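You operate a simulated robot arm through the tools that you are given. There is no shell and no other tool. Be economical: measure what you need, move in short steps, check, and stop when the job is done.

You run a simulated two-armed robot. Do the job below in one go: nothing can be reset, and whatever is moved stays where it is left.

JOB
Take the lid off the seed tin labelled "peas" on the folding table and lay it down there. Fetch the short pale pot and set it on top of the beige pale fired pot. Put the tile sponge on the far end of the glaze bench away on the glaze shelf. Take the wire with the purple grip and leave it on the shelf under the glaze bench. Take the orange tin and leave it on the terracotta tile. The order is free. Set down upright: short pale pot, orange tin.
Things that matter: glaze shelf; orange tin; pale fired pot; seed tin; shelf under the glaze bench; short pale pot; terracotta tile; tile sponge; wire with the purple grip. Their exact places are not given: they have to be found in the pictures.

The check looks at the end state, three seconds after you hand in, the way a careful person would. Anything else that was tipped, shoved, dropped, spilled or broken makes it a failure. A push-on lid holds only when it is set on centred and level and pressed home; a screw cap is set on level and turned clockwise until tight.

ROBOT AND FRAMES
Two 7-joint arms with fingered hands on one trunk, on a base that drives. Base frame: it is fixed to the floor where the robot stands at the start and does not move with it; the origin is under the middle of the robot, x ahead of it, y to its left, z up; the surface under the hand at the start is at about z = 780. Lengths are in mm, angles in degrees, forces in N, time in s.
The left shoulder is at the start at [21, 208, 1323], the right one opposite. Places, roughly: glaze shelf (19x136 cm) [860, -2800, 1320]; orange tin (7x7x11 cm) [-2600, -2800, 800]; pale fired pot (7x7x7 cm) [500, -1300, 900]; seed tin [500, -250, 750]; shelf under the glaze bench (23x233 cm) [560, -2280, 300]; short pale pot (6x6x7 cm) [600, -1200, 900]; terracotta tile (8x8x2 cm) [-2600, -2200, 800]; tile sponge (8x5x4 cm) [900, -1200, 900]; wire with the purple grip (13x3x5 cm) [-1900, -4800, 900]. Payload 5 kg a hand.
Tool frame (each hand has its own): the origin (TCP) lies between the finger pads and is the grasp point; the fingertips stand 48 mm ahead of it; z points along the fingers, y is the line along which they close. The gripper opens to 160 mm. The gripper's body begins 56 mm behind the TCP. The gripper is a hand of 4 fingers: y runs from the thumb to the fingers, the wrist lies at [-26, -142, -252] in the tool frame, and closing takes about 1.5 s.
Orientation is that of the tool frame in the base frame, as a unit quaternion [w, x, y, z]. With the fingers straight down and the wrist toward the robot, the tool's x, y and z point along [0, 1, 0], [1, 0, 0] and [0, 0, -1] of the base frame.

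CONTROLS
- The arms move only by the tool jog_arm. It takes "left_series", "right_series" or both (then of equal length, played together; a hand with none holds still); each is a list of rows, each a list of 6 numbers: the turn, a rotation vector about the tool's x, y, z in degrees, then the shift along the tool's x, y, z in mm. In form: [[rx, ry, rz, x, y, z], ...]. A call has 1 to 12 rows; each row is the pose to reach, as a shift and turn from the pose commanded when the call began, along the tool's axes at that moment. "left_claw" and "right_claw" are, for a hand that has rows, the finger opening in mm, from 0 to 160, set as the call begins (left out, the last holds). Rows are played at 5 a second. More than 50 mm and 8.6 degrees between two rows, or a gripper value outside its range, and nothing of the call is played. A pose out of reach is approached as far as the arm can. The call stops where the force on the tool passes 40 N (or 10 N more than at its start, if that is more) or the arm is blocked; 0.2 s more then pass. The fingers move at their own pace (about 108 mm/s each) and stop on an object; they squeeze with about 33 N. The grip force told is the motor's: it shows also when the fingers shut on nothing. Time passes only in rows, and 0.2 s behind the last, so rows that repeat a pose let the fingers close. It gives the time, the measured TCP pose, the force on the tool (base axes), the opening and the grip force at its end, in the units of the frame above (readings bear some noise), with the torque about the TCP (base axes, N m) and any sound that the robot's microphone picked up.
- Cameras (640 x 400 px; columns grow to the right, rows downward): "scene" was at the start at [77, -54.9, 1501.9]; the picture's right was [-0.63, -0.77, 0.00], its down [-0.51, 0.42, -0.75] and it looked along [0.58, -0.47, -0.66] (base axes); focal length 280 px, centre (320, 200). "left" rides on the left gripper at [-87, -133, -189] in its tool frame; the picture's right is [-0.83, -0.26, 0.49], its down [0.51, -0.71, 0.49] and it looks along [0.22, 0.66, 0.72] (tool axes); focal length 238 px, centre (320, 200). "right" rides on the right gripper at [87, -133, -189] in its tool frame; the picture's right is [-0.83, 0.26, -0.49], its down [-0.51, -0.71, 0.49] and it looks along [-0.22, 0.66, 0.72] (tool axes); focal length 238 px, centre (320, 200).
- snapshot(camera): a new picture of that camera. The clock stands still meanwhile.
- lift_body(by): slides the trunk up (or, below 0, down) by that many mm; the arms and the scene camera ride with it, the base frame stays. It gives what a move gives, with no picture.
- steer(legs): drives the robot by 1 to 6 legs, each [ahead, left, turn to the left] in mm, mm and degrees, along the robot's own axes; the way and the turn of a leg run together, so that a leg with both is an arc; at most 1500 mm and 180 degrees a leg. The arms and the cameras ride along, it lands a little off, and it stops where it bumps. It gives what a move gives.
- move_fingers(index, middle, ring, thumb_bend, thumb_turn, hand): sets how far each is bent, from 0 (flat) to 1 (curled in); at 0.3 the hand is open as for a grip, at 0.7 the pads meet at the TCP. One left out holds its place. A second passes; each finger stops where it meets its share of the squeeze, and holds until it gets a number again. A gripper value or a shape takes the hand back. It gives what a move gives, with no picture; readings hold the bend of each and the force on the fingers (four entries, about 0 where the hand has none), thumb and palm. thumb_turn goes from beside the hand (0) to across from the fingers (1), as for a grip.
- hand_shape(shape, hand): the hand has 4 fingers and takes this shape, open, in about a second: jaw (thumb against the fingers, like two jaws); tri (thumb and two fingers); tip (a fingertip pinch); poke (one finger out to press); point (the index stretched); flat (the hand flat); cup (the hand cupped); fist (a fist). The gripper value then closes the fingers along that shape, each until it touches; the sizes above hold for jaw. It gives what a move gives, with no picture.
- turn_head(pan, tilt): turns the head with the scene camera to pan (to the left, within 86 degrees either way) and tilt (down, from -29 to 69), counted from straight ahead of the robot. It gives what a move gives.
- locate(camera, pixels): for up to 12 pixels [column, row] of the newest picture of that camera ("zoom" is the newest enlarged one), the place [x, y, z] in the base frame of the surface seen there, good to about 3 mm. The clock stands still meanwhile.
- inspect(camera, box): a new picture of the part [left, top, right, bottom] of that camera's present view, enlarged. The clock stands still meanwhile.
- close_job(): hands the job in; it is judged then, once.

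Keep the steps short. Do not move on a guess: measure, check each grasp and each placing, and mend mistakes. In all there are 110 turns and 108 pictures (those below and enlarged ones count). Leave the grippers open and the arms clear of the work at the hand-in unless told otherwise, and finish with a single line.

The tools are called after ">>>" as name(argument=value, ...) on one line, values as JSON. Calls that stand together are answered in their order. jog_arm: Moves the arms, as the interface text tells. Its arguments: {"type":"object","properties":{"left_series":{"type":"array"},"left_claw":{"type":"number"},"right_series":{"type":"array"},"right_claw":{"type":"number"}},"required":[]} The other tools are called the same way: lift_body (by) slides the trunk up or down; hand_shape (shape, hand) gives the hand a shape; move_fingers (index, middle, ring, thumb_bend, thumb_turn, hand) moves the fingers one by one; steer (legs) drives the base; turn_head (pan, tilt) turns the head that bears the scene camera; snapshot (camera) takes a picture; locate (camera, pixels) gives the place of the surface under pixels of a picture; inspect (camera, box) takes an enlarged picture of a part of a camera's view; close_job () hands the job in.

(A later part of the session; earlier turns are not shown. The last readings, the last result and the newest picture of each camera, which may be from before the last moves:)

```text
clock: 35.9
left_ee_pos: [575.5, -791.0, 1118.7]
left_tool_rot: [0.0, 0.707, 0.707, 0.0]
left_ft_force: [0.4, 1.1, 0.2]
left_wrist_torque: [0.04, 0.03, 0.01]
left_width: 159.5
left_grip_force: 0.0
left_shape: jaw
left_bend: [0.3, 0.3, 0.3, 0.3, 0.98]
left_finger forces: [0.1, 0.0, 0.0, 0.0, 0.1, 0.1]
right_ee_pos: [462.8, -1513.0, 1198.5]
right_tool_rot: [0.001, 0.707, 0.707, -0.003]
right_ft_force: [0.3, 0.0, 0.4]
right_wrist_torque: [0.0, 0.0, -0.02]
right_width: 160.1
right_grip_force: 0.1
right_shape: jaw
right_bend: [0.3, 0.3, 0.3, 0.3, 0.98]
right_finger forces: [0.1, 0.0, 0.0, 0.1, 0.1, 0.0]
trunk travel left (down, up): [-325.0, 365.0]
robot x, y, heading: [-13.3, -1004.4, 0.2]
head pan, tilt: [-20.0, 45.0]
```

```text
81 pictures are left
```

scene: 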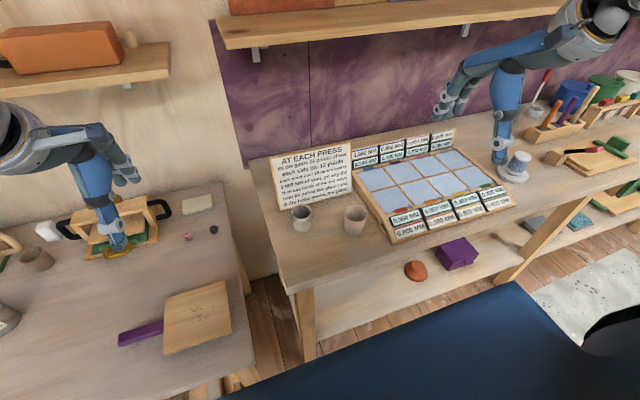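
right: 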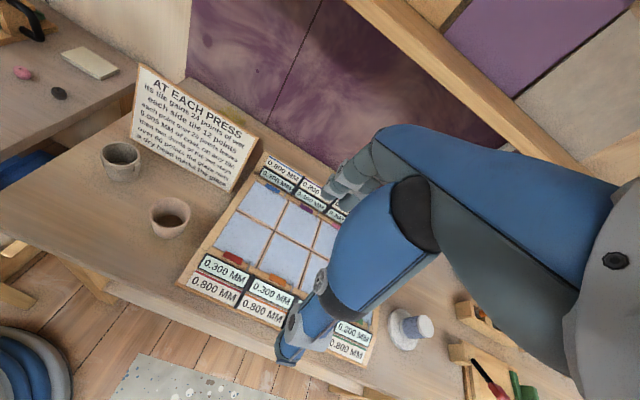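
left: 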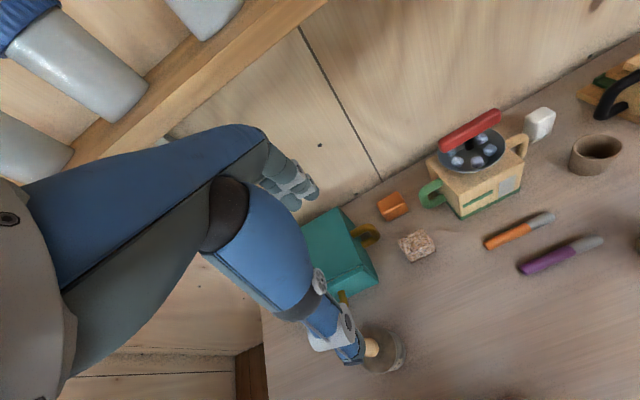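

I enlarge both pots to tell them apart and measure.

>>> inspect(camera="scene", box=[270, 180, 400, 260])

>>> inspect(camera="right", box=[80, 120, 240, 260])

```text
4.92 times, centred on (335, 220) of scene
```

zoom: 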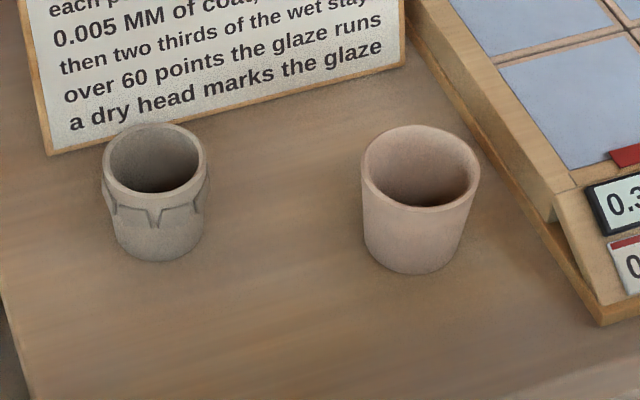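

```text
2.86 times, centred on (160, 190) of right
```

zoom: 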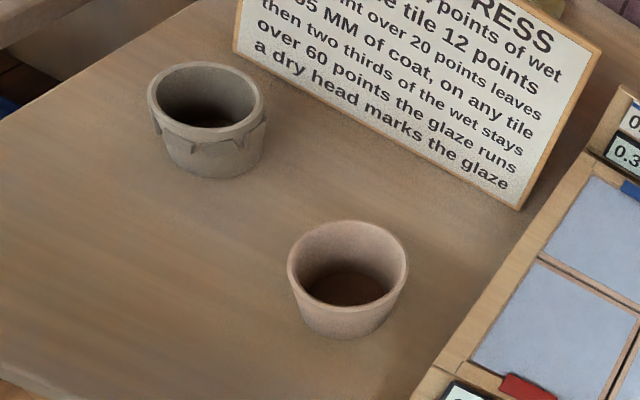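

>>> locate(camera="zoom", pixels=[[152, 100], [262, 100], [205, 64], [190, 135], [205, 165], [290, 265], [405, 265], [350, 224], [345, 310], [345, 335]])

>>> locate(camera="right", pixels=[[122, 178], [160, 180], [240, 140], [250, 120], [185, 105]])

>>> inspect(camera="scene", box=[270, 180, 400, 260])

>>> locate(camera="zoom", pixels=[[153, 127], [153, 192], [106, 158], [204, 155], [155, 255], [420, 128], [420, 205], [366, 165], [476, 165], [410, 268], [480, 40], [400, 30]])

```text
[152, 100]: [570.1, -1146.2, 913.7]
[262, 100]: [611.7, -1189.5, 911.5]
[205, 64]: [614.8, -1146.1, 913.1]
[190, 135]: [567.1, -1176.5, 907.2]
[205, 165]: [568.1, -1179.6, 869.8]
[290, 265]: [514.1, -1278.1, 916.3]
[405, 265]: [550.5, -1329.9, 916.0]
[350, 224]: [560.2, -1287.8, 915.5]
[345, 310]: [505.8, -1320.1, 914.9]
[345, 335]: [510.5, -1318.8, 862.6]
```

```text
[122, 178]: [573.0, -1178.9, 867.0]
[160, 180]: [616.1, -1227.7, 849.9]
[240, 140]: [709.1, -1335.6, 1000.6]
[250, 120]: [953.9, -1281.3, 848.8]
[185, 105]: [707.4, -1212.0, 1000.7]
```

```text
4.92 times, centred on (335, 220) of scene
```

zoom: 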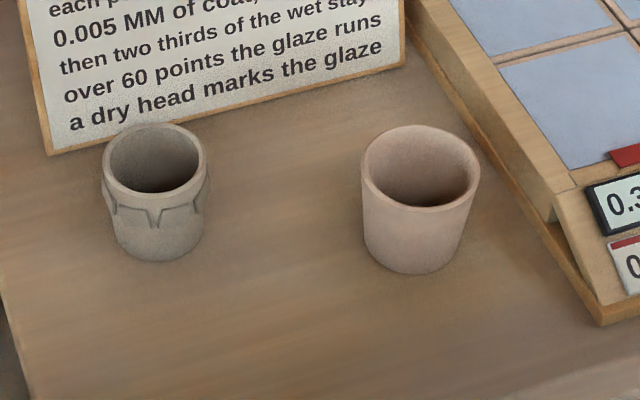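

```text
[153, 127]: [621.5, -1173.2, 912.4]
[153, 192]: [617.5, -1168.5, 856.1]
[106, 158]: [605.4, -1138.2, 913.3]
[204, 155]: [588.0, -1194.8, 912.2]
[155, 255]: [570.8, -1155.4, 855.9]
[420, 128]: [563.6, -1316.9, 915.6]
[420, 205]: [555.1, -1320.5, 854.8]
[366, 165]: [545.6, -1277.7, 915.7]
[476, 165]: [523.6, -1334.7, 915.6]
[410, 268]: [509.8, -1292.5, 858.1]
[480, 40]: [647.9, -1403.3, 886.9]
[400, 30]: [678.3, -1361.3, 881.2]
```

Left grey pot = short pale pot, centre (592,-1166), rim z 913; right beige = fired pot, centre (534,-1304), rim z 916. I move the right hand above the short pot at z≈1050.

>>> jog_arm(right_series=[[0, 0, 0, 38, 15, 0], [0, 0, 0, 77, 30, 0], [0, 0, 0, 116, 44, 0], [0, 0, 0, 154, 59, 0], [0, 0, 0, 193, 73, 0], [0, 0, 0, 232, 88, 0], [0, 0, 0, 270, 103, 0], [0, 0, 0, 309, 118, 0], [0, 0, 0, 347, 132, 0], [0, 0, 0, 347, 132, 48], [0, 0, 0, 347, 132, 96], [0, 0, 0, 347, 132, 140]], right_claw=110)

>>> snapshot(camera="right")

>>> inspect(camera="scene", box=[240, 100, 440, 260])

```text
clock: 38.5
left_ee_pos: [575.7, -791.2, 1117.3]
left_tool_rot: [-0.001, 0.707, 0.707, 0.0]
left_ft_force: [-0.3, -1.0, 0.6]
left_wrist_torque: [-0.02, 0.11, -0.03]
left_width: 159.5
left_grip_force: 0.0
left_shape: jaw
left_bend: [0.3, 0.3, 0.3, 0.3, 0.98]
left_finger forces: [0.1, 0.0, 0.0, 0.0, 0.1, 0.0]
right_ee_pos: [597.5, -1165.0, 1056.1]
right_tool_rot: [0.001, 0.708, 0.706, -0.004]
right_ft_force: [0.7, -0.6, 0.7]
right_wrist_torque: [0.02, 0.17, 0.0]
right_width: 110.5
right_grip_force: 0.0
right_shape: jaw
right_bend: [0.27, 0.38, 0.35, 0.6, 0.99]
right_finger forces: [0.0, 0.0, 0.0, 0.1, 0.0, 0.0]
trunk travel left (down, up): [-325.0, 365.0]
robot x, y, heading: [-17.1, -1001.3, 0.0]
head pan, tilt: [-20.0, 45.0]
```

```text
77 pictures are left
```

right: 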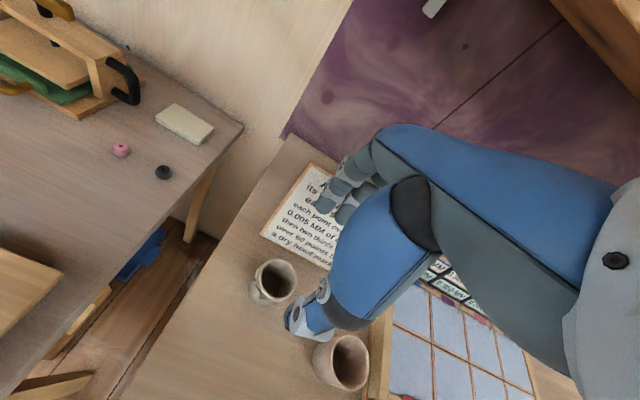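

```text
2.50 times, centred on (340, 180) of scene
```

zoom: 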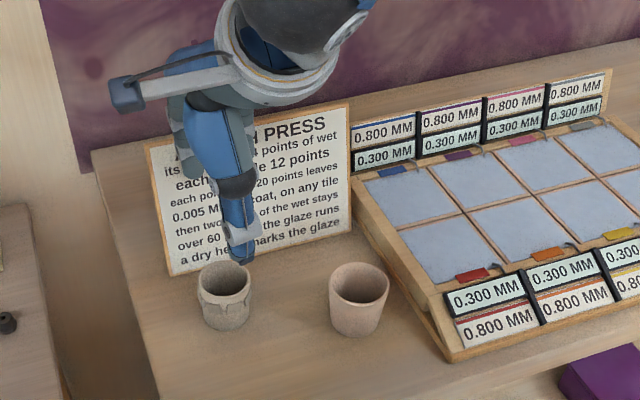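

I measure the sign's lower edge and fingertip clearance.

>>> locate(camera="zoom", pixels=[[175, 270], [345, 228], [150, 148], [220, 255], [165, 200]])

>>> locate(camera="right", pixels=[[324, 206], [347, 212], [330, 165], [300, 330], [292, 315]])

```text
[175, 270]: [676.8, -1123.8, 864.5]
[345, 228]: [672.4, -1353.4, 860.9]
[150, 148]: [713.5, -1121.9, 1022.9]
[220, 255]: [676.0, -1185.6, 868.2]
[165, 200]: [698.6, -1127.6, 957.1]
```

```text
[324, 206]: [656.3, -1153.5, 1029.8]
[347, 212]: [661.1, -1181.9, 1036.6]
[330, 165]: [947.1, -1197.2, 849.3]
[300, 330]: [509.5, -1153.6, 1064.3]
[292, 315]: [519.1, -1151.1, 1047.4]
```

The sign stands at x≈681 at fingertip height; I narrow to 90, take TCP to x≈588 and descend partway.

>>> jog_arm(right_series=[[0, 0, 0, 0, -5, 0], [0, 0, 0, 0, -10, 0], [0, 0, 0, 0, -10, 0], [0, 0, 0, 0, -10, 40], [0, 0, 0, 0, -10, 80], [0, 0, 0, 0, -10, 105]], right_claw=90)

>>> snapshot(camera="right")

>>> inspect(camera="scene", box=[240, 100, 440, 260])

```text
clock: 39.9
left_ee_pos: [575.7, -791.3, 1119.6]
left_tool_rot: [-0.001, 0.706, 0.708, -0.001]
left_ft_force: [0.5, -0.6, 0.3]
left_wrist_torque: [0.03, 0.07, -0.02]
left_width: 159.7
left_grip_force: 0.0
left_shape: jaw
left_bend: [0.3, 0.3, 0.3, 0.3, 0.98]
left_finger forces: [0.1, 0.1, 0.1, 0.0, 0.0, 0.0]
right_ee_pos: [586.4, -1167.4, 949.1]
right_tool_rot: [0.0, 0.709, 0.705, -0.004]
right_ft_force: [1.0, 0.4, 1.1]
right_wrist_torque: [-0.01, 0.09, -0.02]
right_width: 90.0
right_grip_force: 0.1
right_shape: jaw
right_bend: [0.74, 0.42, 0.39, 0.67, 1.0]
right_finger forces: [0.0, 0.1, 0.1, 0.1, 0.1, 0.0]
trunk travel left (down, up): [-325.0, 365.0]
robot x, y, heading: [-18.1, -1001.6, -0.0]
head pan, tilt: [-20.0, 45.0]
```

```text
75 pictures are left
```

right: 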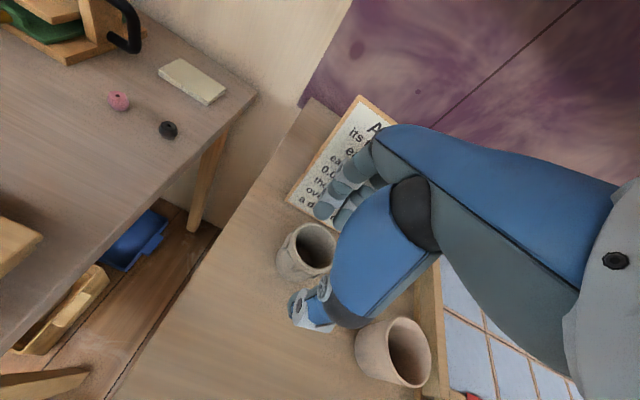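

```text
2.50 times, centred on (340, 180) of scene
```

zoom: 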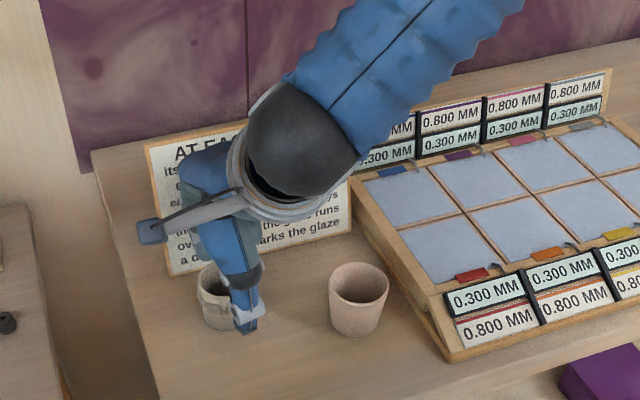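

The index bend reads 0.74, unlike the others; I look closely before descending.

>>> inspect(camera="right", box=[250, 130, 410, 340])

```text
1.90 times, centred on (330, 235) of right
```

zoom: 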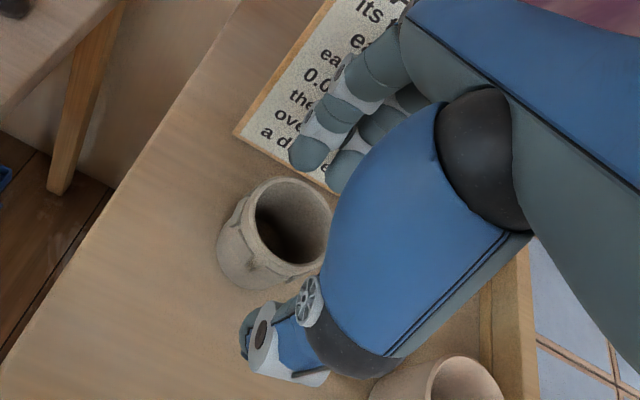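

I set the fingers individually to an even open posture and look again.

>>> move_fingers(hand="right", index=0.42, middle=0.42, ring=0.42, thumb_bend=0.6, thumb_turn=1)

>>> inspect(camera="right", box=[250, 130, 410, 340])

```text
clock: 40.9
left_ee_pos: [574.3, -791.6, 1118.1]
left_tool_rot: [-0.001, 0.706, 0.708, -0.001]
left_ft_force: [0.4, 0.5, 0.3]
left_wrist_torque: [0.01, 0.0, 0.02]
left_width: 159.6
left_grip_force: 0.0
left_shape: jaw
left_bend: [0.3, 0.3, 0.3, 0.3, 0.98]
left_finger forces: [0.0, 0.0, 0.1, 0.0, 0.1, 0.0]
right_ee_pos: [585.7, -1167.3, 949.2]
right_tool_rot: [0.001, 0.708, 0.707, -0.004]
right_ft_force: [0.0, -0.1, -0.1]
right_wrist_torque: [0.0, 0.02, -0.06]
right_width: 87.5
right_grip_force: 0.7
right_shape: fingers
right_bend: [0.42, 0.42, 0.42, 0.6, 1.0]
right_finger forces: [0.0, 0.0, 0.0, 0.0, 0.4, 0.1]
trunk travel left (down, up): [-325.0, 365.0]
robot x, y, heading: [-14.1, -1005.5, 0.1]
head pan, tilt: [-20.0, 45.0]
```

```text
1.90 times, centred on (330, 235) of right
```

zoom: 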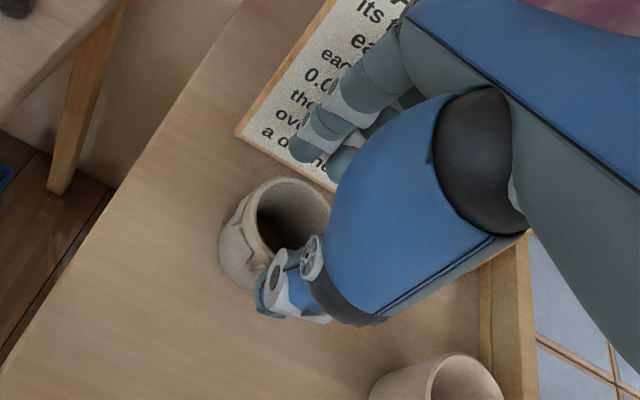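

>>> move_fingers(hand="right", thumb_bend=0.48)

>>> snapshot(camera="right")

```text
clock: 41.9
left_ee_pos: [574.9, -791.6, 1118.9]
left_tool_rot: [0.001, 0.706, 0.708, 0.0]
left_ft_force: [-0.2, -0.2, 0.2]
left_wrist_torque: [-0.01, -0.02, 0.01]
left_width: 159.9
left_grip_force: 0.1
left_shape: jaw
left_bend: [0.3, 0.3, 0.3, 0.3, 0.98]
left_finger forces: [0.1, 0.1, 0.1, 0.1, 0.0, 0.0]
right_ee_pos: [584.9, -1167.1, 949.5]
right_tool_rot: [0.001, 0.708, 0.706, -0.004]
right_ft_force: [-0.2, 0.4, -0.1]
right_wrist_torque: [0.05, 0.02, 0.01]
right_width: 110.7
right_grip_force: 0.0
right_shape: fingers
right_bend: [0.42, 0.42, 0.42, 0.48, 1.0]
right_finger forces: [0.1, 0.0, 0.1, 0.0, 0.0, 0.0]
trunk travel left (down, up): [-325.0, 365.0]
robot x, y, heading: [-18.5, -1002.1, 0.3]
head pan, tilt: [-20.0, 45.0]
```

```text
71 pictures are left
```

right: 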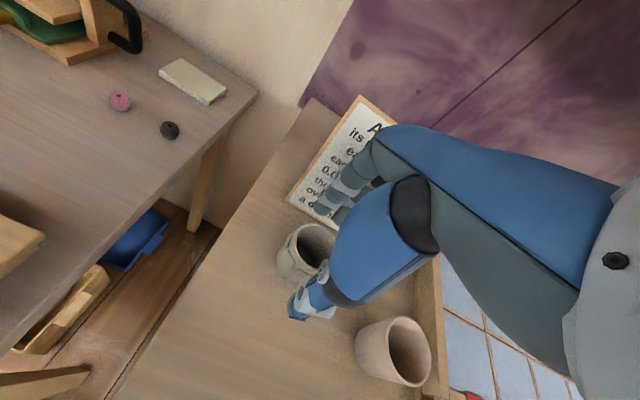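

>>> locate(camera="right", pixels=[[297, 315], [303, 305], [318, 207], [340, 214], [295, 300], [330, 200]])

```text
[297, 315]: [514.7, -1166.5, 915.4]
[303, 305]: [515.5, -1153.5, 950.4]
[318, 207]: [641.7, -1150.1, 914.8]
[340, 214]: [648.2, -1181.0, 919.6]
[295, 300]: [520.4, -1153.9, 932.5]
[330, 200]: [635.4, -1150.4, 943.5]
```

Thumb at x≈520 and fingers at x≈640 straddle the pot (562–622). I descend 40 mm, shifted 5 mm ahead.

>>> jog_arm(right_series=[[0, 0, 0, 1, 5, 10], [0, 0, 0, 1, 5, 20], [0, 0, 0, 1, 5, 30], [0, 0, 0, 1, 5, 40], [0, 0, 0, 1, 5, 40]])

>>> move_fingers(hand="right", index=0.7, middle=0.7, ring=0.7, thumb_bend=0.75)

>>> snapshot(camera="right")

```text
clock: 43.1
left_ee_pos: [574.6, -790.0, 1118.8]
left_tool_rot: [0.0, 0.706, 0.708, 0.001]
left_ft_force: [0.2, -0.5, 0.2]
left_wrist_torque: [-0.03, 0.02, -0.01]
left_width: 159.6
left_grip_force: 0.1
left_shape: jaw
left_bend: [0.3, 0.3, 0.3, 0.3, 0.98]
left_finger forces: [0.0, 0.1, 0.1, 0.0, 0.0, 0.0]
right_ee_pos: [591.2, -1166.0, 911.2]
right_tool_rot: [0.001, 0.708, 0.706, -0.004]
right_ft_force: [-9.4, -0.1, 2.5]
right_wrist_torque: [-0.08, -0.12, -0.19]
right_width: 110.5
right_grip_force: 5.2
right_shape: fingers
right_bend: [0.42, 0.45, 0.42, 0.48, 1.0]
right_finger forces: [0.0, 10.6, 0.0, 0.1, 0.1, 0.1]
trunk travel left (down, up): [-325.0, 365.0]
robot x, y, heading: [-14.1, -1001.8, 0.3]
head pan, tilt: [-20.0, 45.0]
```

```text
clock: 44.1
left_ee_pos: [576.3, -789.8, 1118.3]
left_tool_rot: [0.0, 0.706, 0.708, 0.0]
left_ft_force: [-0.3, -0.6, -0.6]
left_wrist_torque: [-0.01, -0.02, 0.0]
left_width: 159.7
left_grip_force: 0.1
left_shape: jaw
left_bend: [0.3, 0.3, 0.3, 0.3, 0.98]
left_finger forces: [0.0, 0.1, 0.0, 0.0, 0.0, 0.0]
right_ee_pos: [592.7, -1165.8, 911.8]
right_tool_rot: [0.001, 0.708, 0.706, -0.004]
right_ft_force: [1.6, -0.1, 3.4]
right_wrist_torque: [-0.1, -0.25, -0.02]
right_width: 57.5
right_grip_force: 24.9
right_shape: fingers
right_bend: [0.55, 0.61, 0.7, 0.64, 1.0]
right_finger forces: [12.4, 12.5, 0.1, 0.1, 24.7, 0.1]
trunk travel left (down, up): [-325.0, 365.0]
robot x, y, heading: [-14.6, -1000.3, -0.2]
head pan, tilt: [-20.0, 45.0]
```

```text
70 pictures are left
```

right: 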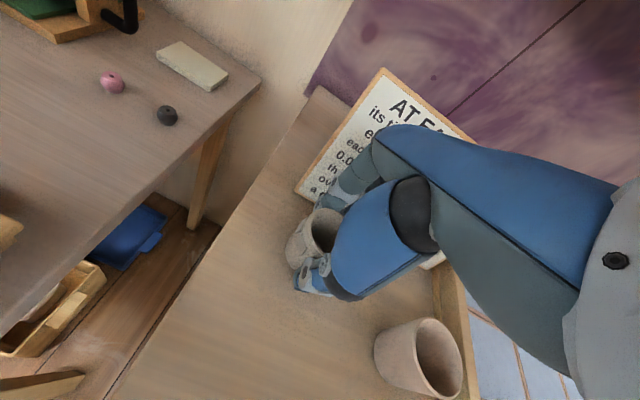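

Grip: two fingers 12 N each against thumb 25 N. I lift slowly.

>>> jog_arm(right_series=[[0, 0, 0, 0, -2, -5], [0, 0, 0, 0, -4, -12], [0, 0, 0, 0, -6, -20], [0, 0, 0, 0, -8, -40], [0, 0, 0, 0, -8, -70], [0, 0, 0, 0, -8, -100], [0, 0, 0, 0, -8, -120]])

>>> snapshot(camera="right")

>>> inspect(camera="scene", box=[240, 100, 440, 260])

```text
clock: 45.7
left_ee_pos: [575.1, -790.5, 1118.5]
left_tool_rot: [0.0, 0.707, 0.708, 0.0]
left_ft_force: [0.1, 0.3, -0.4]
left_wrist_torque: [-0.05, -0.02, 0.05]
left_width: 159.7
left_grip_force: 0.1
left_shape: jaw
left_bend: [0.3, 0.3, 0.3, 0.3, 0.98]
left_finger forces: [0.0, 0.0, 0.0, 0.0, 0.0, 0.1]
right_ee_pos: [584.1, -1164.4, 1032.8]
right_tool_rot: [0.001, 0.707, 0.707, -0.004]
right_ft_force: [-0.2, -0.1, -2.7]
right_wrist_torque: [-0.02, -0.08, -0.05]
right_width: 57.4
right_grip_force: 24.0
right_shape: fingers
right_bend: [0.55, 0.61, 0.7, 0.64, 1.0]
right_finger forces: [12.5, 11.6, 0.0, 0.0, 24.7, 0.1]
trunk travel left (down, up): [-325.0, 365.0]
robot x, y, heading: [-16.0, -1001.1, 0.1]
head pan, tilt: [-20.0, 45.0]
```

```text
69 pictures are left
```

right: 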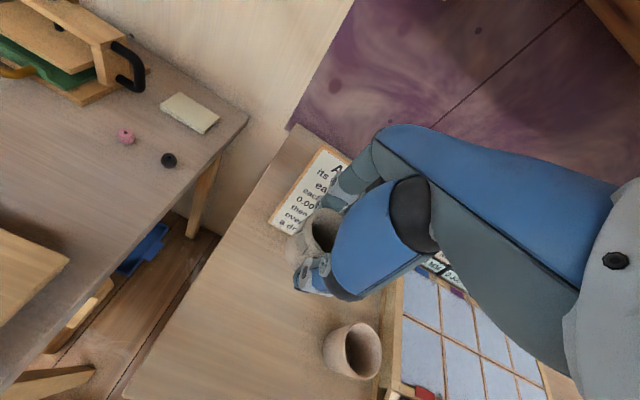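

```text
2.50 times, centred on (340, 180) of scene
```

zoom: 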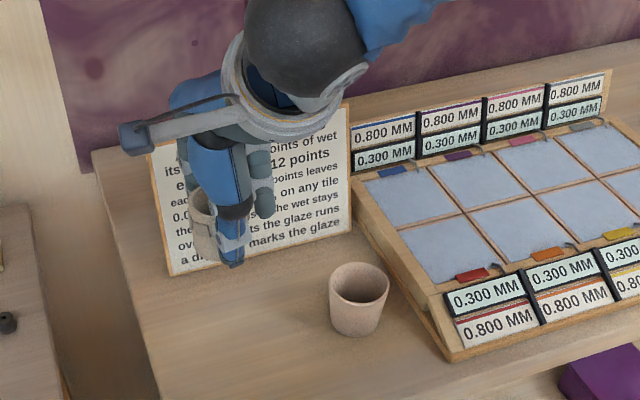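

The pot is held and the sign has not moved. I measure the held pot's rim against the TCP.

>>> inspect(camera="right", box=[260, 180, 390, 400])

```text
1.82 times, centred on (325, 290) of right
```

zoom: 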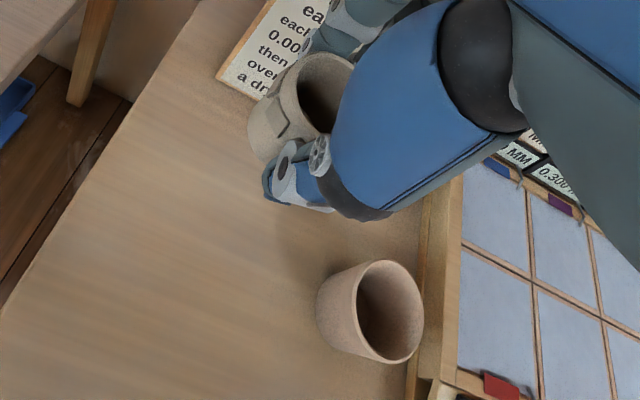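

>>> locate(camera="zoom", pixels=[[288, 75], [284, 95], [292, 115], [320, 55], [345, 62], [305, 130], [250, 140], [265, 158], [360, 275], [420, 325], [380, 358], [400, 265]])

```text
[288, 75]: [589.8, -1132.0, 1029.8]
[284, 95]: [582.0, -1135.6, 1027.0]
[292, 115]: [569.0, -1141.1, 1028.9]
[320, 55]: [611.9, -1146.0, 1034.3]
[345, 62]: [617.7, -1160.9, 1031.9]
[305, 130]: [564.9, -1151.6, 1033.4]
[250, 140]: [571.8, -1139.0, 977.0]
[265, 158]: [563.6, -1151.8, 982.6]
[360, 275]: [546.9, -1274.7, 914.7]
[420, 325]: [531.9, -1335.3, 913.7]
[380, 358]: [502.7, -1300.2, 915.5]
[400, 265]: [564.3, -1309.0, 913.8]
```

Held rim centre (590.5,-1161), bottom ≈967; fired pot centre (534,-1305), top 915. I carry it across by (-56,-144) and stop about 15 mm above.

>>> jog_arm(right_series=[[0, 0, 0, -36, -14, 0], [0, 0, 0, -72, -28, 0], [0, 0, 0, -108, -42, 0], [0, 0, 0, -144, -56, 0], [0, 0, 0, -144, -56, 20], [0, 0, 0, -144, -56, 34], [0, 0, 0, -144, -56, 34]])

>>> inspect(camera="right", box=[240, 150, 400, 330])

>>> inspect(camera="scene", box=[280, 130, 440, 250])

```text
clock: 47.3
left_ee_pos: [574.1, -791.5, 1118.2]
left_tool_rot: [0.0, 0.706, 0.708, 0.0]
left_ft_force: [-0.1, 0.7, -0.5]
left_wrist_torque: [0.0, 0.04, -0.02]
left_width: 159.7
left_grip_force: 0.1
left_shape: jaw
left_bend: [0.3, 0.3, 0.3, 0.3, 0.98]
left_finger forces: [0.1, 0.0, 0.0, 0.1, 0.1, 0.1]
right_ee_pos: [527.3, -1311.7, 999.6]
right_tool_rot: [0.002, 0.708, 0.706, -0.004]
right_ft_force: [0.0, 0.0, -2.3]
right_wrist_torque: [-0.04, -0.01, -0.01]
right_width: 57.1
right_grip_force: 24.3
right_shape: fingers
right_bend: [0.55, 0.61, 0.7, 0.64, 1.0]
right_finger forces: [12.9, 11.5, 0.0, 0.1, 24.4, 0.1]
trunk travel left (down, up): [-325.0, 365.0]
robot x, y, heading: [-14.6, -1001.0, 0.2]
head pan, tilt: [-20.0, 45.0]
```

```text
2.22 times, centred on (320, 240) of right
```

zoom: 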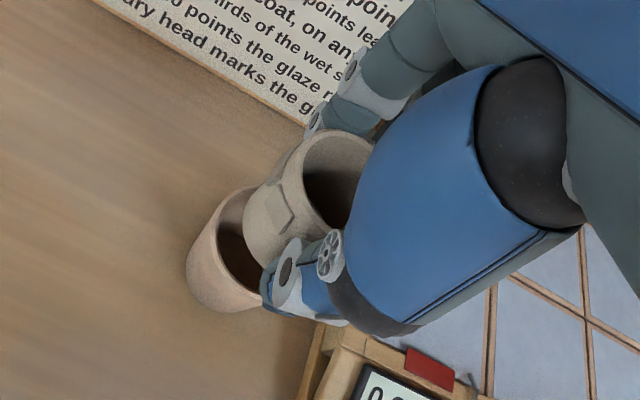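

```text
3.33 times, centred on (360, 190) of scene
```

zoom: 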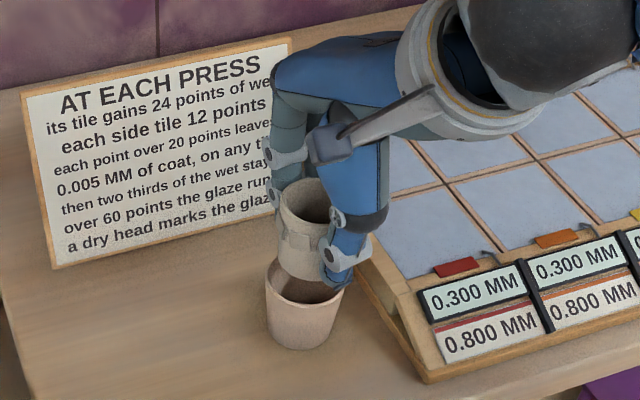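

>>> locate(camera="zoom", pixels=[[290, 183], [284, 200], [283, 270], [300, 277], [268, 265], [272, 282], [342, 290], [310, 302], [300, 182], [327, 190]])

>>> inspect(camera="right", box=[240, 150, 400, 330])

>>> locate(camera="zoom", pixels=[[305, 155], [304, 175], [312, 210], [330, 135], [360, 137], [248, 190], [225, 205], [217, 235], [228, 265], [255, 288], [250, 265], [245, 215]])

```text
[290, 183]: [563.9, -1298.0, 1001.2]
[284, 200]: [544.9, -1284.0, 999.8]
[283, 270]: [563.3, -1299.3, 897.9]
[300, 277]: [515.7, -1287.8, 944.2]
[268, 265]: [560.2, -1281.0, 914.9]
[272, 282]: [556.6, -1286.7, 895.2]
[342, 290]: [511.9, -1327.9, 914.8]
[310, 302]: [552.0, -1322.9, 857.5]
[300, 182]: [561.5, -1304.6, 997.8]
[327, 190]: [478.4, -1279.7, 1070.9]
```

```text
2.22 times, centred on (320, 240) of right
```

zoom: 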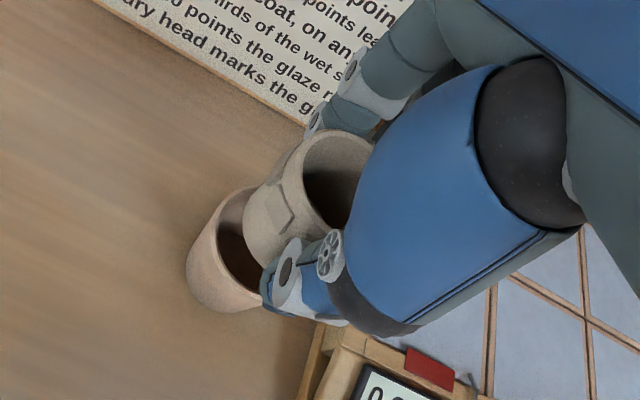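

```text
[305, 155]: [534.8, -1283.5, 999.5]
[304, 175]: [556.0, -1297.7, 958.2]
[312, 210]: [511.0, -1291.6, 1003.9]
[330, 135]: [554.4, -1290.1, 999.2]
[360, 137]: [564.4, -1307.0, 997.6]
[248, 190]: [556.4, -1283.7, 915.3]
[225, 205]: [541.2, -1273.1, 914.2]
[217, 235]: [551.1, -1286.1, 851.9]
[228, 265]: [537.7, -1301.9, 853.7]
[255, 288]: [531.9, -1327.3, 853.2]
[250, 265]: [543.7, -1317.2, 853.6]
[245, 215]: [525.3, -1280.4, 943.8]
```

Held rim centre ≈(536,-1311), so I shift +5 in y, then lower in 2–3 mm steps to contact.

>>> jog_arm(right_series=[[0, 0, 0, 3, -1, 0], [0, 0, 0, 6, -1, 4], [0, 0, 0, 6, -1, 8], [0, 0, 0, 6, -1, 11], [0, 0, 0, 6, -1, 14], [0, 0, 0, 6, -1, 17], [0, 0, 0, 6, -1, 19]])

>>> inspect(camera="right", box=[240, 150, 400, 330])

>>> inspect(camera="scene", box=[320, 150, 400, 250])

```text
clock: 48.9
left_ee_pos: [575.4, -791.0, 1118.9]
left_tool_rot: [0.0, 0.706, 0.708, 0.0]
left_ft_force: [-0.4, -0.3, -1.0]
left_wrist_torque: [0.02, 0.01, 0.0]
left_width: 159.8
left_grip_force: 0.0
left_shape: jaw
left_bend: [0.3, 0.3, 0.3, 0.3, 0.98]
left_finger forces: [0.1, 0.1, 0.0, 0.1, 0.0, 0.0]
right_ee_pos: [524.0, -1303.4, 978.1]
right_tool_rot: [0.002, 0.708, 0.707, -0.003]
right_ft_force: [0.4, -0.5, -0.9]
right_wrist_torque: [0.01, 0.04, 0.02]
right_width: 57.6
right_grip_force: 24.3
right_shape: fingers
right_bend: [0.55, 0.61, 0.7, 0.64, 1.0]
right_finger forces: [12.9, 11.5, 0.1, 0.0, 24.4, 0.1]
trunk travel left (down, up): [-325.0, 365.0]
robot x, y, heading: [-17.7, -1001.6, -0.0]
head pan, tilt: [-20.0, 45.0]
```

```text
2.22 times, centred on (320, 240) of right
```

zoom: 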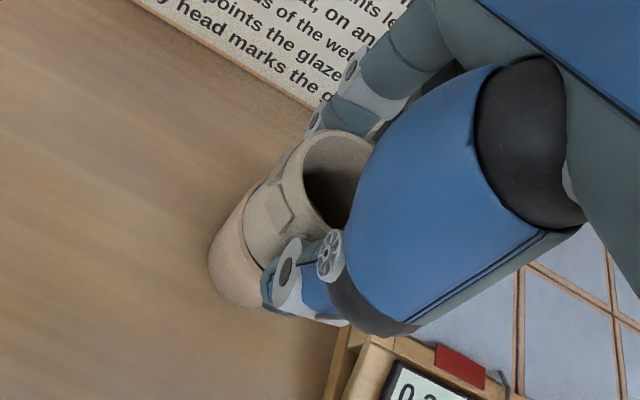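

```text
4.00 times, centred on (360, 200) of scene
```

zoom: 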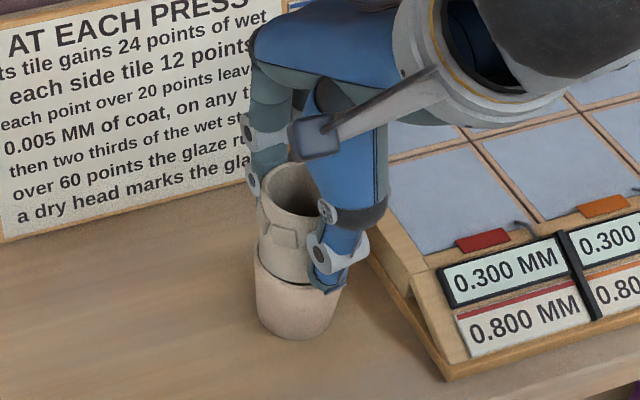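

No contact yet. I continue in 2 mm steps.

>>> jog_arm(right_series=[[0, 0, 0, 0, 1, 2], [0, 0, 0, 0, 2, 4], [0, 0, 0, 0, 2, 6], [0, 0, 0, 0, 2, 6]])

>>> inspect(camera="right", box=[240, 150, 400, 330])

```text
clock: 49.9
left_ee_pos: [573.0, -790.0, 1118.9]
left_tool_rot: [0.0, 0.707, 0.708, 0.0]
left_ft_force: [1.1, -0.5, -0.4]
left_wrist_torque: [0.05, 0.0, 0.01]
left_width: 159.8
left_grip_force: 0.1
left_shape: jaw
left_bend: [0.3, 0.3, 0.3, 0.3, 0.98]
left_finger forces: [0.0, 0.0, 0.0, 0.0, 0.0, 0.0]
right_ee_pos: [527.1, -1303.1, 974.6]
right_tool_rot: [0.003, 0.708, 0.707, -0.002]
right_ft_force: [-2.3, 1.1, 23.8]
right_wrist_torque: [-0.05, -0.45, 0.02]
right_width: 57.3
right_grip_force: 27.0
right_shape: fingers
right_bend: [0.55, 0.61, 0.7, 0.64, 1.0]
right_finger forces: [13.2, 13.5, 0.0, 0.1, 27.8, 0.0]
trunk travel left (down, up): [-325.0, 365.0]
robot x, y, heading: [-16.3, -1002.4, 0.2]
head pan, tilt: [-20.0, 45.0]
```

```text
2.22 times, centred on (320, 240) of right
```

zoom: 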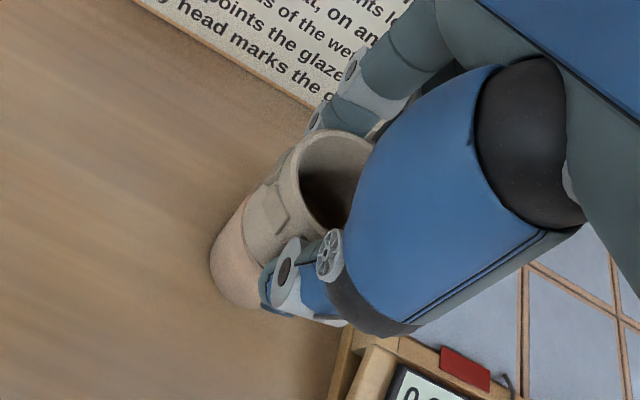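

Contact (24 N). I check the alignment of the two pots.

>>> locate(camera="zoom", pixels=[[302, 150], [300, 180], [325, 134], [355, 134], [312, 212], [245, 195], [228, 215], [244, 250], [213, 245], [246, 225]])

>>> inspect(camera="scene", box=[320, 150, 400, 250])

>>> locate(camera="zoom", pixels=[[264, 200], [264, 180], [290, 165], [290, 240], [256, 270], [259, 250], [262, 290], [285, 300], [300, 275], [320, 290]])

```text
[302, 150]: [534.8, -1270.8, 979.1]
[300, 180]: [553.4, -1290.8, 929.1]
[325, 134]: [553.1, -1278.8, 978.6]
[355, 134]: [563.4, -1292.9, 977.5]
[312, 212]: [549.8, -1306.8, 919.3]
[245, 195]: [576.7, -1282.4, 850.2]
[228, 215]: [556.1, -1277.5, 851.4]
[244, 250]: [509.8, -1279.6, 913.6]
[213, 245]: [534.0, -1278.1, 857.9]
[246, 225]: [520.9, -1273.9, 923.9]
```

```text
4.00 times, centred on (360, 200) of scene
```

zoom: 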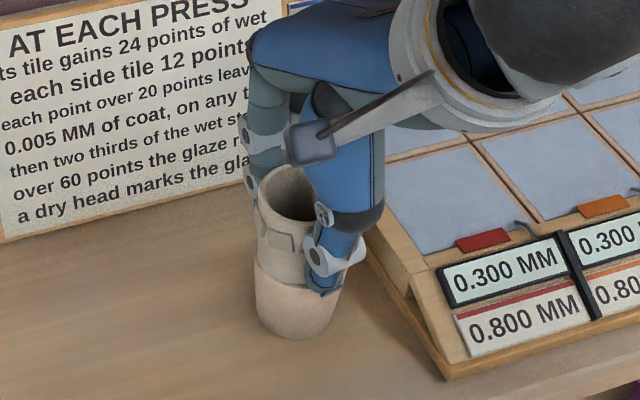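

```text
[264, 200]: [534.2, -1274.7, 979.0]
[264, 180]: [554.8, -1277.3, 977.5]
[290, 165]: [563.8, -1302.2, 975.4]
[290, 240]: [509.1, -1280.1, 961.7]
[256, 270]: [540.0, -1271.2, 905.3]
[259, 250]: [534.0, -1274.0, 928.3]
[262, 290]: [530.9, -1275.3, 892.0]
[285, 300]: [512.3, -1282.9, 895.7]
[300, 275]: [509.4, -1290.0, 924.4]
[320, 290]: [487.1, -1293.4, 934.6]
```

Well centred (within 3 mm). I relieve the press a little, then open the fingers.

>>> jog_arm(right_series=[[0, 0, 0, 0, 0, -1], [0, 0, 0, 0, 0, -2], [0, 0, 0, 0, 0, -2]])

>>> move_fingers(hand="right", index=0.45, middle=0.45, ring=0.45, thumb_bend=0.48)

>>> inspect(camera="right", box=[240, 150, 400, 330])

```text
clock: 50.7
left_ee_pos: [574.2, -790.1, 1118.5]
left_tool_rot: [0.0, 0.707, 0.708, 0.001]
left_ft_force: [0.8, -0.3, 0.3]
left_wrist_torque: [-0.05, 0.0, 0.0]
left_width: 159.6
left_grip_force: 0.1
left_shape: jaw
left_bend: [0.3, 0.3, 0.3, 0.3, 0.98]
left_finger forces: [0.0, 0.0, 0.0, 0.0, 0.1, 0.0]
right_ee_pos: [527.5, -1305.1, 975.4]
right_tool_rot: [0.001, 0.708, 0.706, -0.003]
right_ft_force: [0.9, 2.6, 13.1]
right_wrist_torque: [-0.05, -0.44, 0.04]
right_width: 57.3
right_grip_force: 26.7
right_shape: fingers
right_bend: [0.55, 0.61, 0.7, 0.64, 1.0]
right_finger forces: [13.6, 12.9, 0.1, 0.0, 26.0, 0.0]
trunk travel left (down, up): [-325.0, 365.0]
robot x, y, heading: [-15.8, -1002.5, 0.1]
head pan, tilt: [-20.0, 45.0]
```

```text
clock: 51.7
left_ee_pos: [574.9, -791.2, 1117.8]
left_tool_rot: [0.001, 0.706, 0.708, 0.0]
left_ft_force: [-0.3, 0.4, 0.4]
left_wrist_torque: [-0.02, -0.01, 0.01]
left_width: 159.8
left_grip_force: 0.0
left_shape: jaw
left_bend: [0.3, 0.3, 0.3, 0.3, 0.98]
left_finger forces: [0.0, 0.1, 0.1, 0.0, 0.1, 0.0]
right_ee_pos: [526.0, -1304.1, 975.4]
right_tool_rot: [0.001, 0.708, 0.707, -0.003]
right_ft_force: [1.4, 0.8, 0.3]
right_wrist_torque: [-0.02, 0.05, -0.01]
right_width: 104.6
right_grip_force: 0.2
right_shape: fingers
right_bend: [0.45, 0.45, 0.45, 0.48, 1.0]
right_finger forces: [0.0, 0.0, 0.1, 0.0, 0.1, 0.1]
trunk travel left (down, up): [-325.0, 365.0]
robot x, y, heading: [-14.5, -1005.0, -0.3]
head pan, tilt: [-20.0, 45.0]
```

```text
2.22 times, centred on (320, 240) of right
```

zoom: 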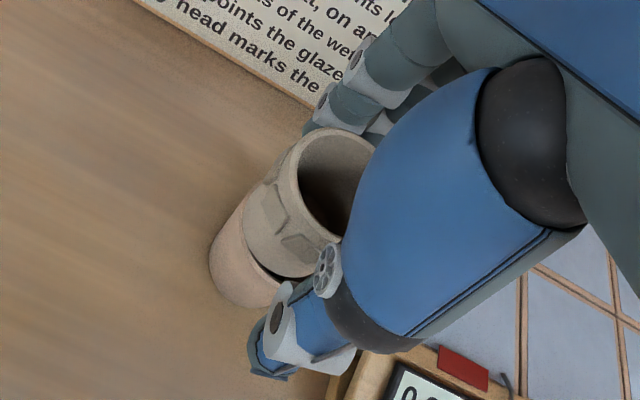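

The pot stands free. I raise the hand straight up and look at the stack.

>>> jog_arm(right_series=[[0, 0, 0, 0, 0, -10], [0, 0, 0, 0, 0, -30], [0, 0, 0, 0, 0, -60], [0, 0, 0, 0, 0, -100], [0, 0, 0, 0, 0, -140], [0, 0, 0, -40, -20, -160], [0, 0, 0, -80, -40, -170]])

>>> inspect(camera="scene", box=[290, 140, 410, 250])

>>> snapshot(camera="right")

```text
clock: 53.3
left_ee_pos: [574.1, -792.3, 1119.1]
left_tool_rot: [0.0, 0.706, 0.708, 0.001]
left_ft_force: [0.3, -0.4, 0.3]
left_wrist_torque: [0.04, -0.07, 0.03]
left_width: 159.8
left_grip_force: 0.2
left_shape: jaw
left_bend: [0.3, 0.3, 0.3, 0.3, 0.98]
left_finger forces: [0.1, 0.1, 0.0, 0.1, 0.0, 0.0]
right_ee_pos: [487.6, -1385.9, 1144.6]
right_tool_rot: [-0.002, 0.707, 0.707, -0.004]
right_ft_force: [-1.2, 0.0, -2.4]
right_wrist_torque: [0.12, -0.19, 0.04]
right_width: 104.9
right_grip_force: 0.0
right_shape: fingers
right_bend: [0.45, 0.45, 0.45, 0.48, 1.0]
right_finger forces: [0.0, 0.0, 0.1, 0.0, 0.0, 0.1]
trunk travel left (down, up): [-325.0, 365.0]
robot x, y, heading: [-18.9, -1002.1, 0.2]
head pan, tilt: [-20.0, 45.0]
```

```text
3.64 times, centred on (350, 195) of scene
```

zoom: 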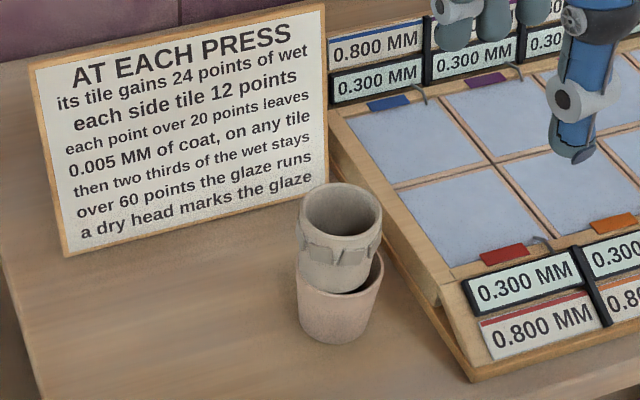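

```text
57 pictures are left
```

right: 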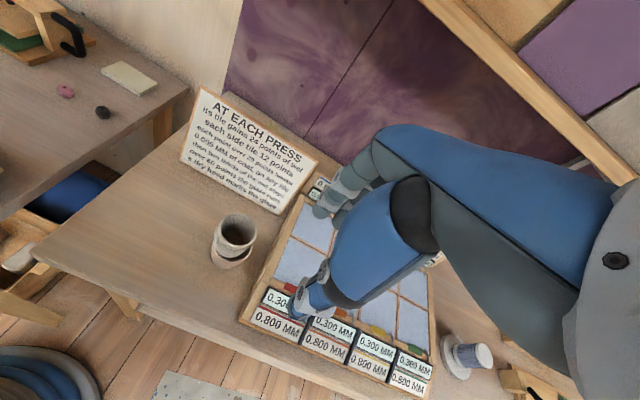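

The upper pot looks offset to the left; I measure its rim heights and centre.

>>> locate(camera="right", pixels=[[217, 226], [238, 215], [255, 232], [236, 246], [225, 243], [248, 222], [240, 262], [213, 255]])

>>> inspect(camera="scene", box=[335, 180, 375, 240])

>>> locate(camera="zoom", pixels=[[230, 130], [310, 72], [400, 130], [310, 195], [310, 245], [225, 240], [310, 300], [250, 330], [375, 310], [395, 270], [400, 245], [220, 280]])

```text
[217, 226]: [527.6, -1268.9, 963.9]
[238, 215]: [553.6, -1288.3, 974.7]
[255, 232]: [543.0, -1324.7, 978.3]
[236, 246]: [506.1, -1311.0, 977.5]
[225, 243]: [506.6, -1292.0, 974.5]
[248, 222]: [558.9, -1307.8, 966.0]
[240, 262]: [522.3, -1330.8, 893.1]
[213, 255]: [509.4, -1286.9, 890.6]
```

```text
6.67 times, centred on (355, 210) of scene
```

zoom: 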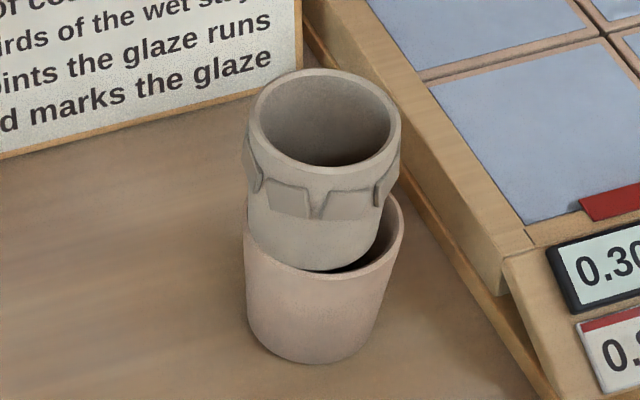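

```text
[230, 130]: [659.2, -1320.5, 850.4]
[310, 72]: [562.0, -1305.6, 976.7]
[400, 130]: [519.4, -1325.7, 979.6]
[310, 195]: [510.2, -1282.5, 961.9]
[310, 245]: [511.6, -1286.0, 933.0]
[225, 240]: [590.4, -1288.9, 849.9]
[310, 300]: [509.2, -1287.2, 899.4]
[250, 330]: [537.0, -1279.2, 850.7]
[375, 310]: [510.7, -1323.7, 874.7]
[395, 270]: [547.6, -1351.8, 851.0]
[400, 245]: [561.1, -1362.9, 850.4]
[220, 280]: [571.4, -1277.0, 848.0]
```

The stack holds, with a small lean only; I will recheck it later. Next the sponge behind the sign: I drive 90 mm ahead and raise the trunk a bit so the right hand can reach over the sign.

>>> lift_body(by=60)

>>> steer(legs=[[90, -40, 0]])

>>> snapshot(camera="right")

>>> snapshot(camera="scene")

```text
clock: 54.3
left_ee_pos: [576.0, -791.6, 1179.4]
left_tool_rot: [-0.001, 0.707, 0.707, -0.001]
left_ft_force: [1.0, 0.3, 0.3]
left_wrist_torque: [0.01, -0.02, 0.04]
left_width: 159.6
left_grip_force: 0.0
left_shape: jaw
left_bend: [0.3, 0.3, 0.3, 0.3, 0.98]
left_finger forces: [0.1, 0.1, 0.0, 0.1, 0.0, 0.0]
right_ee_pos: [490.3, -1385.9, 1205.7]
right_tool_rot: [0.0, 0.708, 0.706, -0.004]
right_ft_force: [0.5, 0.1, 0.3]
right_wrist_torque: [0.03, 0.03, 0.0]
right_width: 104.7
right_grip_force: 0.1
right_shape: fingers
right_bend: [0.45, 0.45, 0.45, 0.48, 1.0]
right_finger forces: [0.0, 0.0, 0.1, 0.0, 0.1, 0.1]
trunk travel left (down, up): [-385.0, 305.0]
robot x, y, heading: [-16.3, -1001.2, -0.2]
head pan, tilt: [-20.0, 45.0]
```

```text
clock: 55.5
left_ee_pos: [645.6, -820.6, 1178.0]
left_tool_rot: [-0.001, 0.701, 0.713, -0.001]
left_ft_force: [-0.5, -0.5, 0.5]
left_wrist_torque: [0.0, -0.02, 0.03]
left_width: 160.0
left_grip_force: 0.1
left_shape: jaw
left_bend: [0.3, 0.3, 0.3, 0.3, 0.97]
left_finger forces: [0.1, 0.0, 0.1, 0.0, 0.0, 0.0]
right_ee_pos: [570.5, -1415.5, 1205.4]
right_tool_rot: [0.0, 0.703, 0.711, -0.004]
right_ft_force: [0.6, -0.3, -0.6]
right_wrist_torque: [0.04, 0.01, 0.03]
right_width: 104.8
right_grip_force: 0.0
right_shape: fingers
right_bend: [0.45, 0.45, 0.45, 0.48, 1.0]
right_finger forces: [0.0, 0.0, 0.0, 0.0, 0.1, 0.0]
trunk travel left (down, up): [-385.0, 305.0]
robot x, y, heading: [59.6, -1037.8, 1.1]
head pan, tilt: [-20.0, 45.0]
stopped in leg 1: the robot was blocked; the commanded pose is now the measured one
```

```text
55 pictures are left
```

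right: 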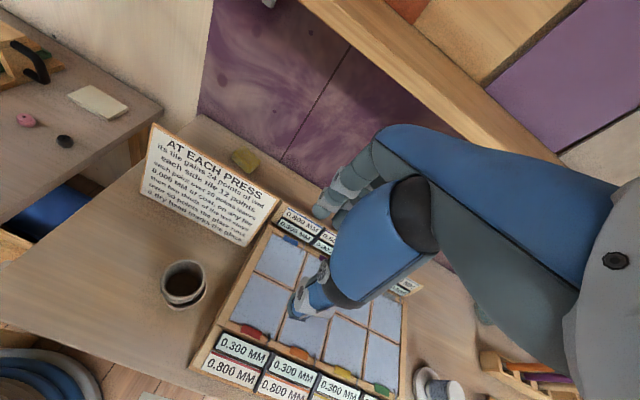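

```text
54 pictures are left
```

scene: 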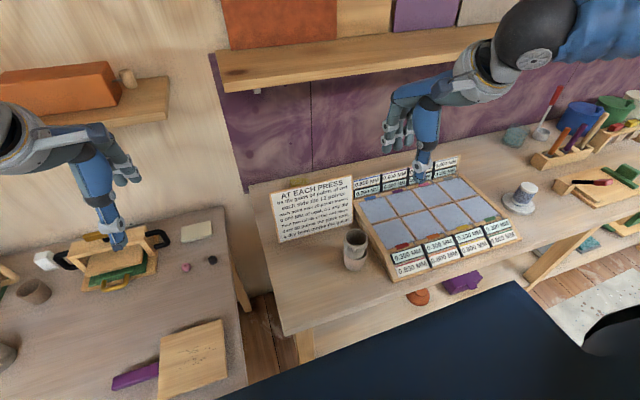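

The base touched something at x≈60 and stopped; I'll stay here. The sponge is at (245,158) in the right picture; I measure it, the far shelf edge and the pot rim.

>>> locate(camera="right", pixels=[[245, 155], [233, 155], [258, 160], [245, 148], [250, 168], [185, 265], [205, 280], [185, 302], [165, 280], [520, 150], [430, 100]])

>>> inspect(camera="right", box=[210, 130, 290, 190])

```text
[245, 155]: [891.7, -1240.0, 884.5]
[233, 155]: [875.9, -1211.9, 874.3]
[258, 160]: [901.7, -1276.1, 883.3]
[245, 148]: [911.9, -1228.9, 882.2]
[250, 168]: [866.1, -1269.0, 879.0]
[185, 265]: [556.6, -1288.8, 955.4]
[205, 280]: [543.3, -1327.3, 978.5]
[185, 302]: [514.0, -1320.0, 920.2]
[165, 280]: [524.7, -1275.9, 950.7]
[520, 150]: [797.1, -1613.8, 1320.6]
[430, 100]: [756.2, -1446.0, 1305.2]
```

```text
6.67 times, centred on (250, 160) of right
```

zoom: 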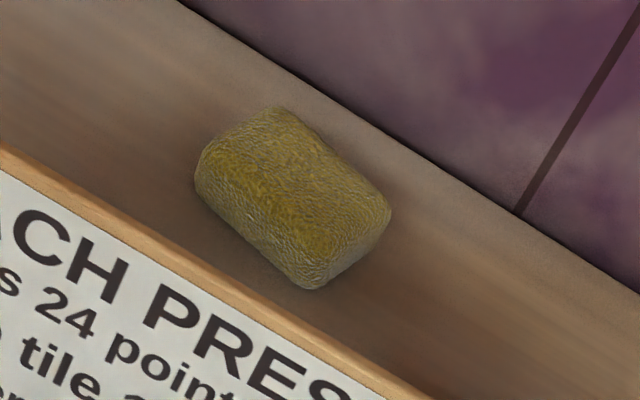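

Sponge centre about (890,-1243), top z 885, about 50 mm in x. The wall is near x≈960, so I measure how far my fingers stick out.

>>> locate(camera="right", pixels=[[320, 212], [340, 185], [360, 160], [378, 138], [400, 127], [300, 315], [360, 90], [250, 120], [200, 114]])

```text
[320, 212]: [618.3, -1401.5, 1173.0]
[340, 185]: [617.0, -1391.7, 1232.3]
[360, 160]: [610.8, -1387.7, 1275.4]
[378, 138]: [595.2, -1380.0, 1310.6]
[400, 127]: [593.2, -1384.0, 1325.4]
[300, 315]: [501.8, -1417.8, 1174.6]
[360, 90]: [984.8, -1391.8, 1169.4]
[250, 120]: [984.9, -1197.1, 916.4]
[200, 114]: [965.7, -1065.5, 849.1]
```

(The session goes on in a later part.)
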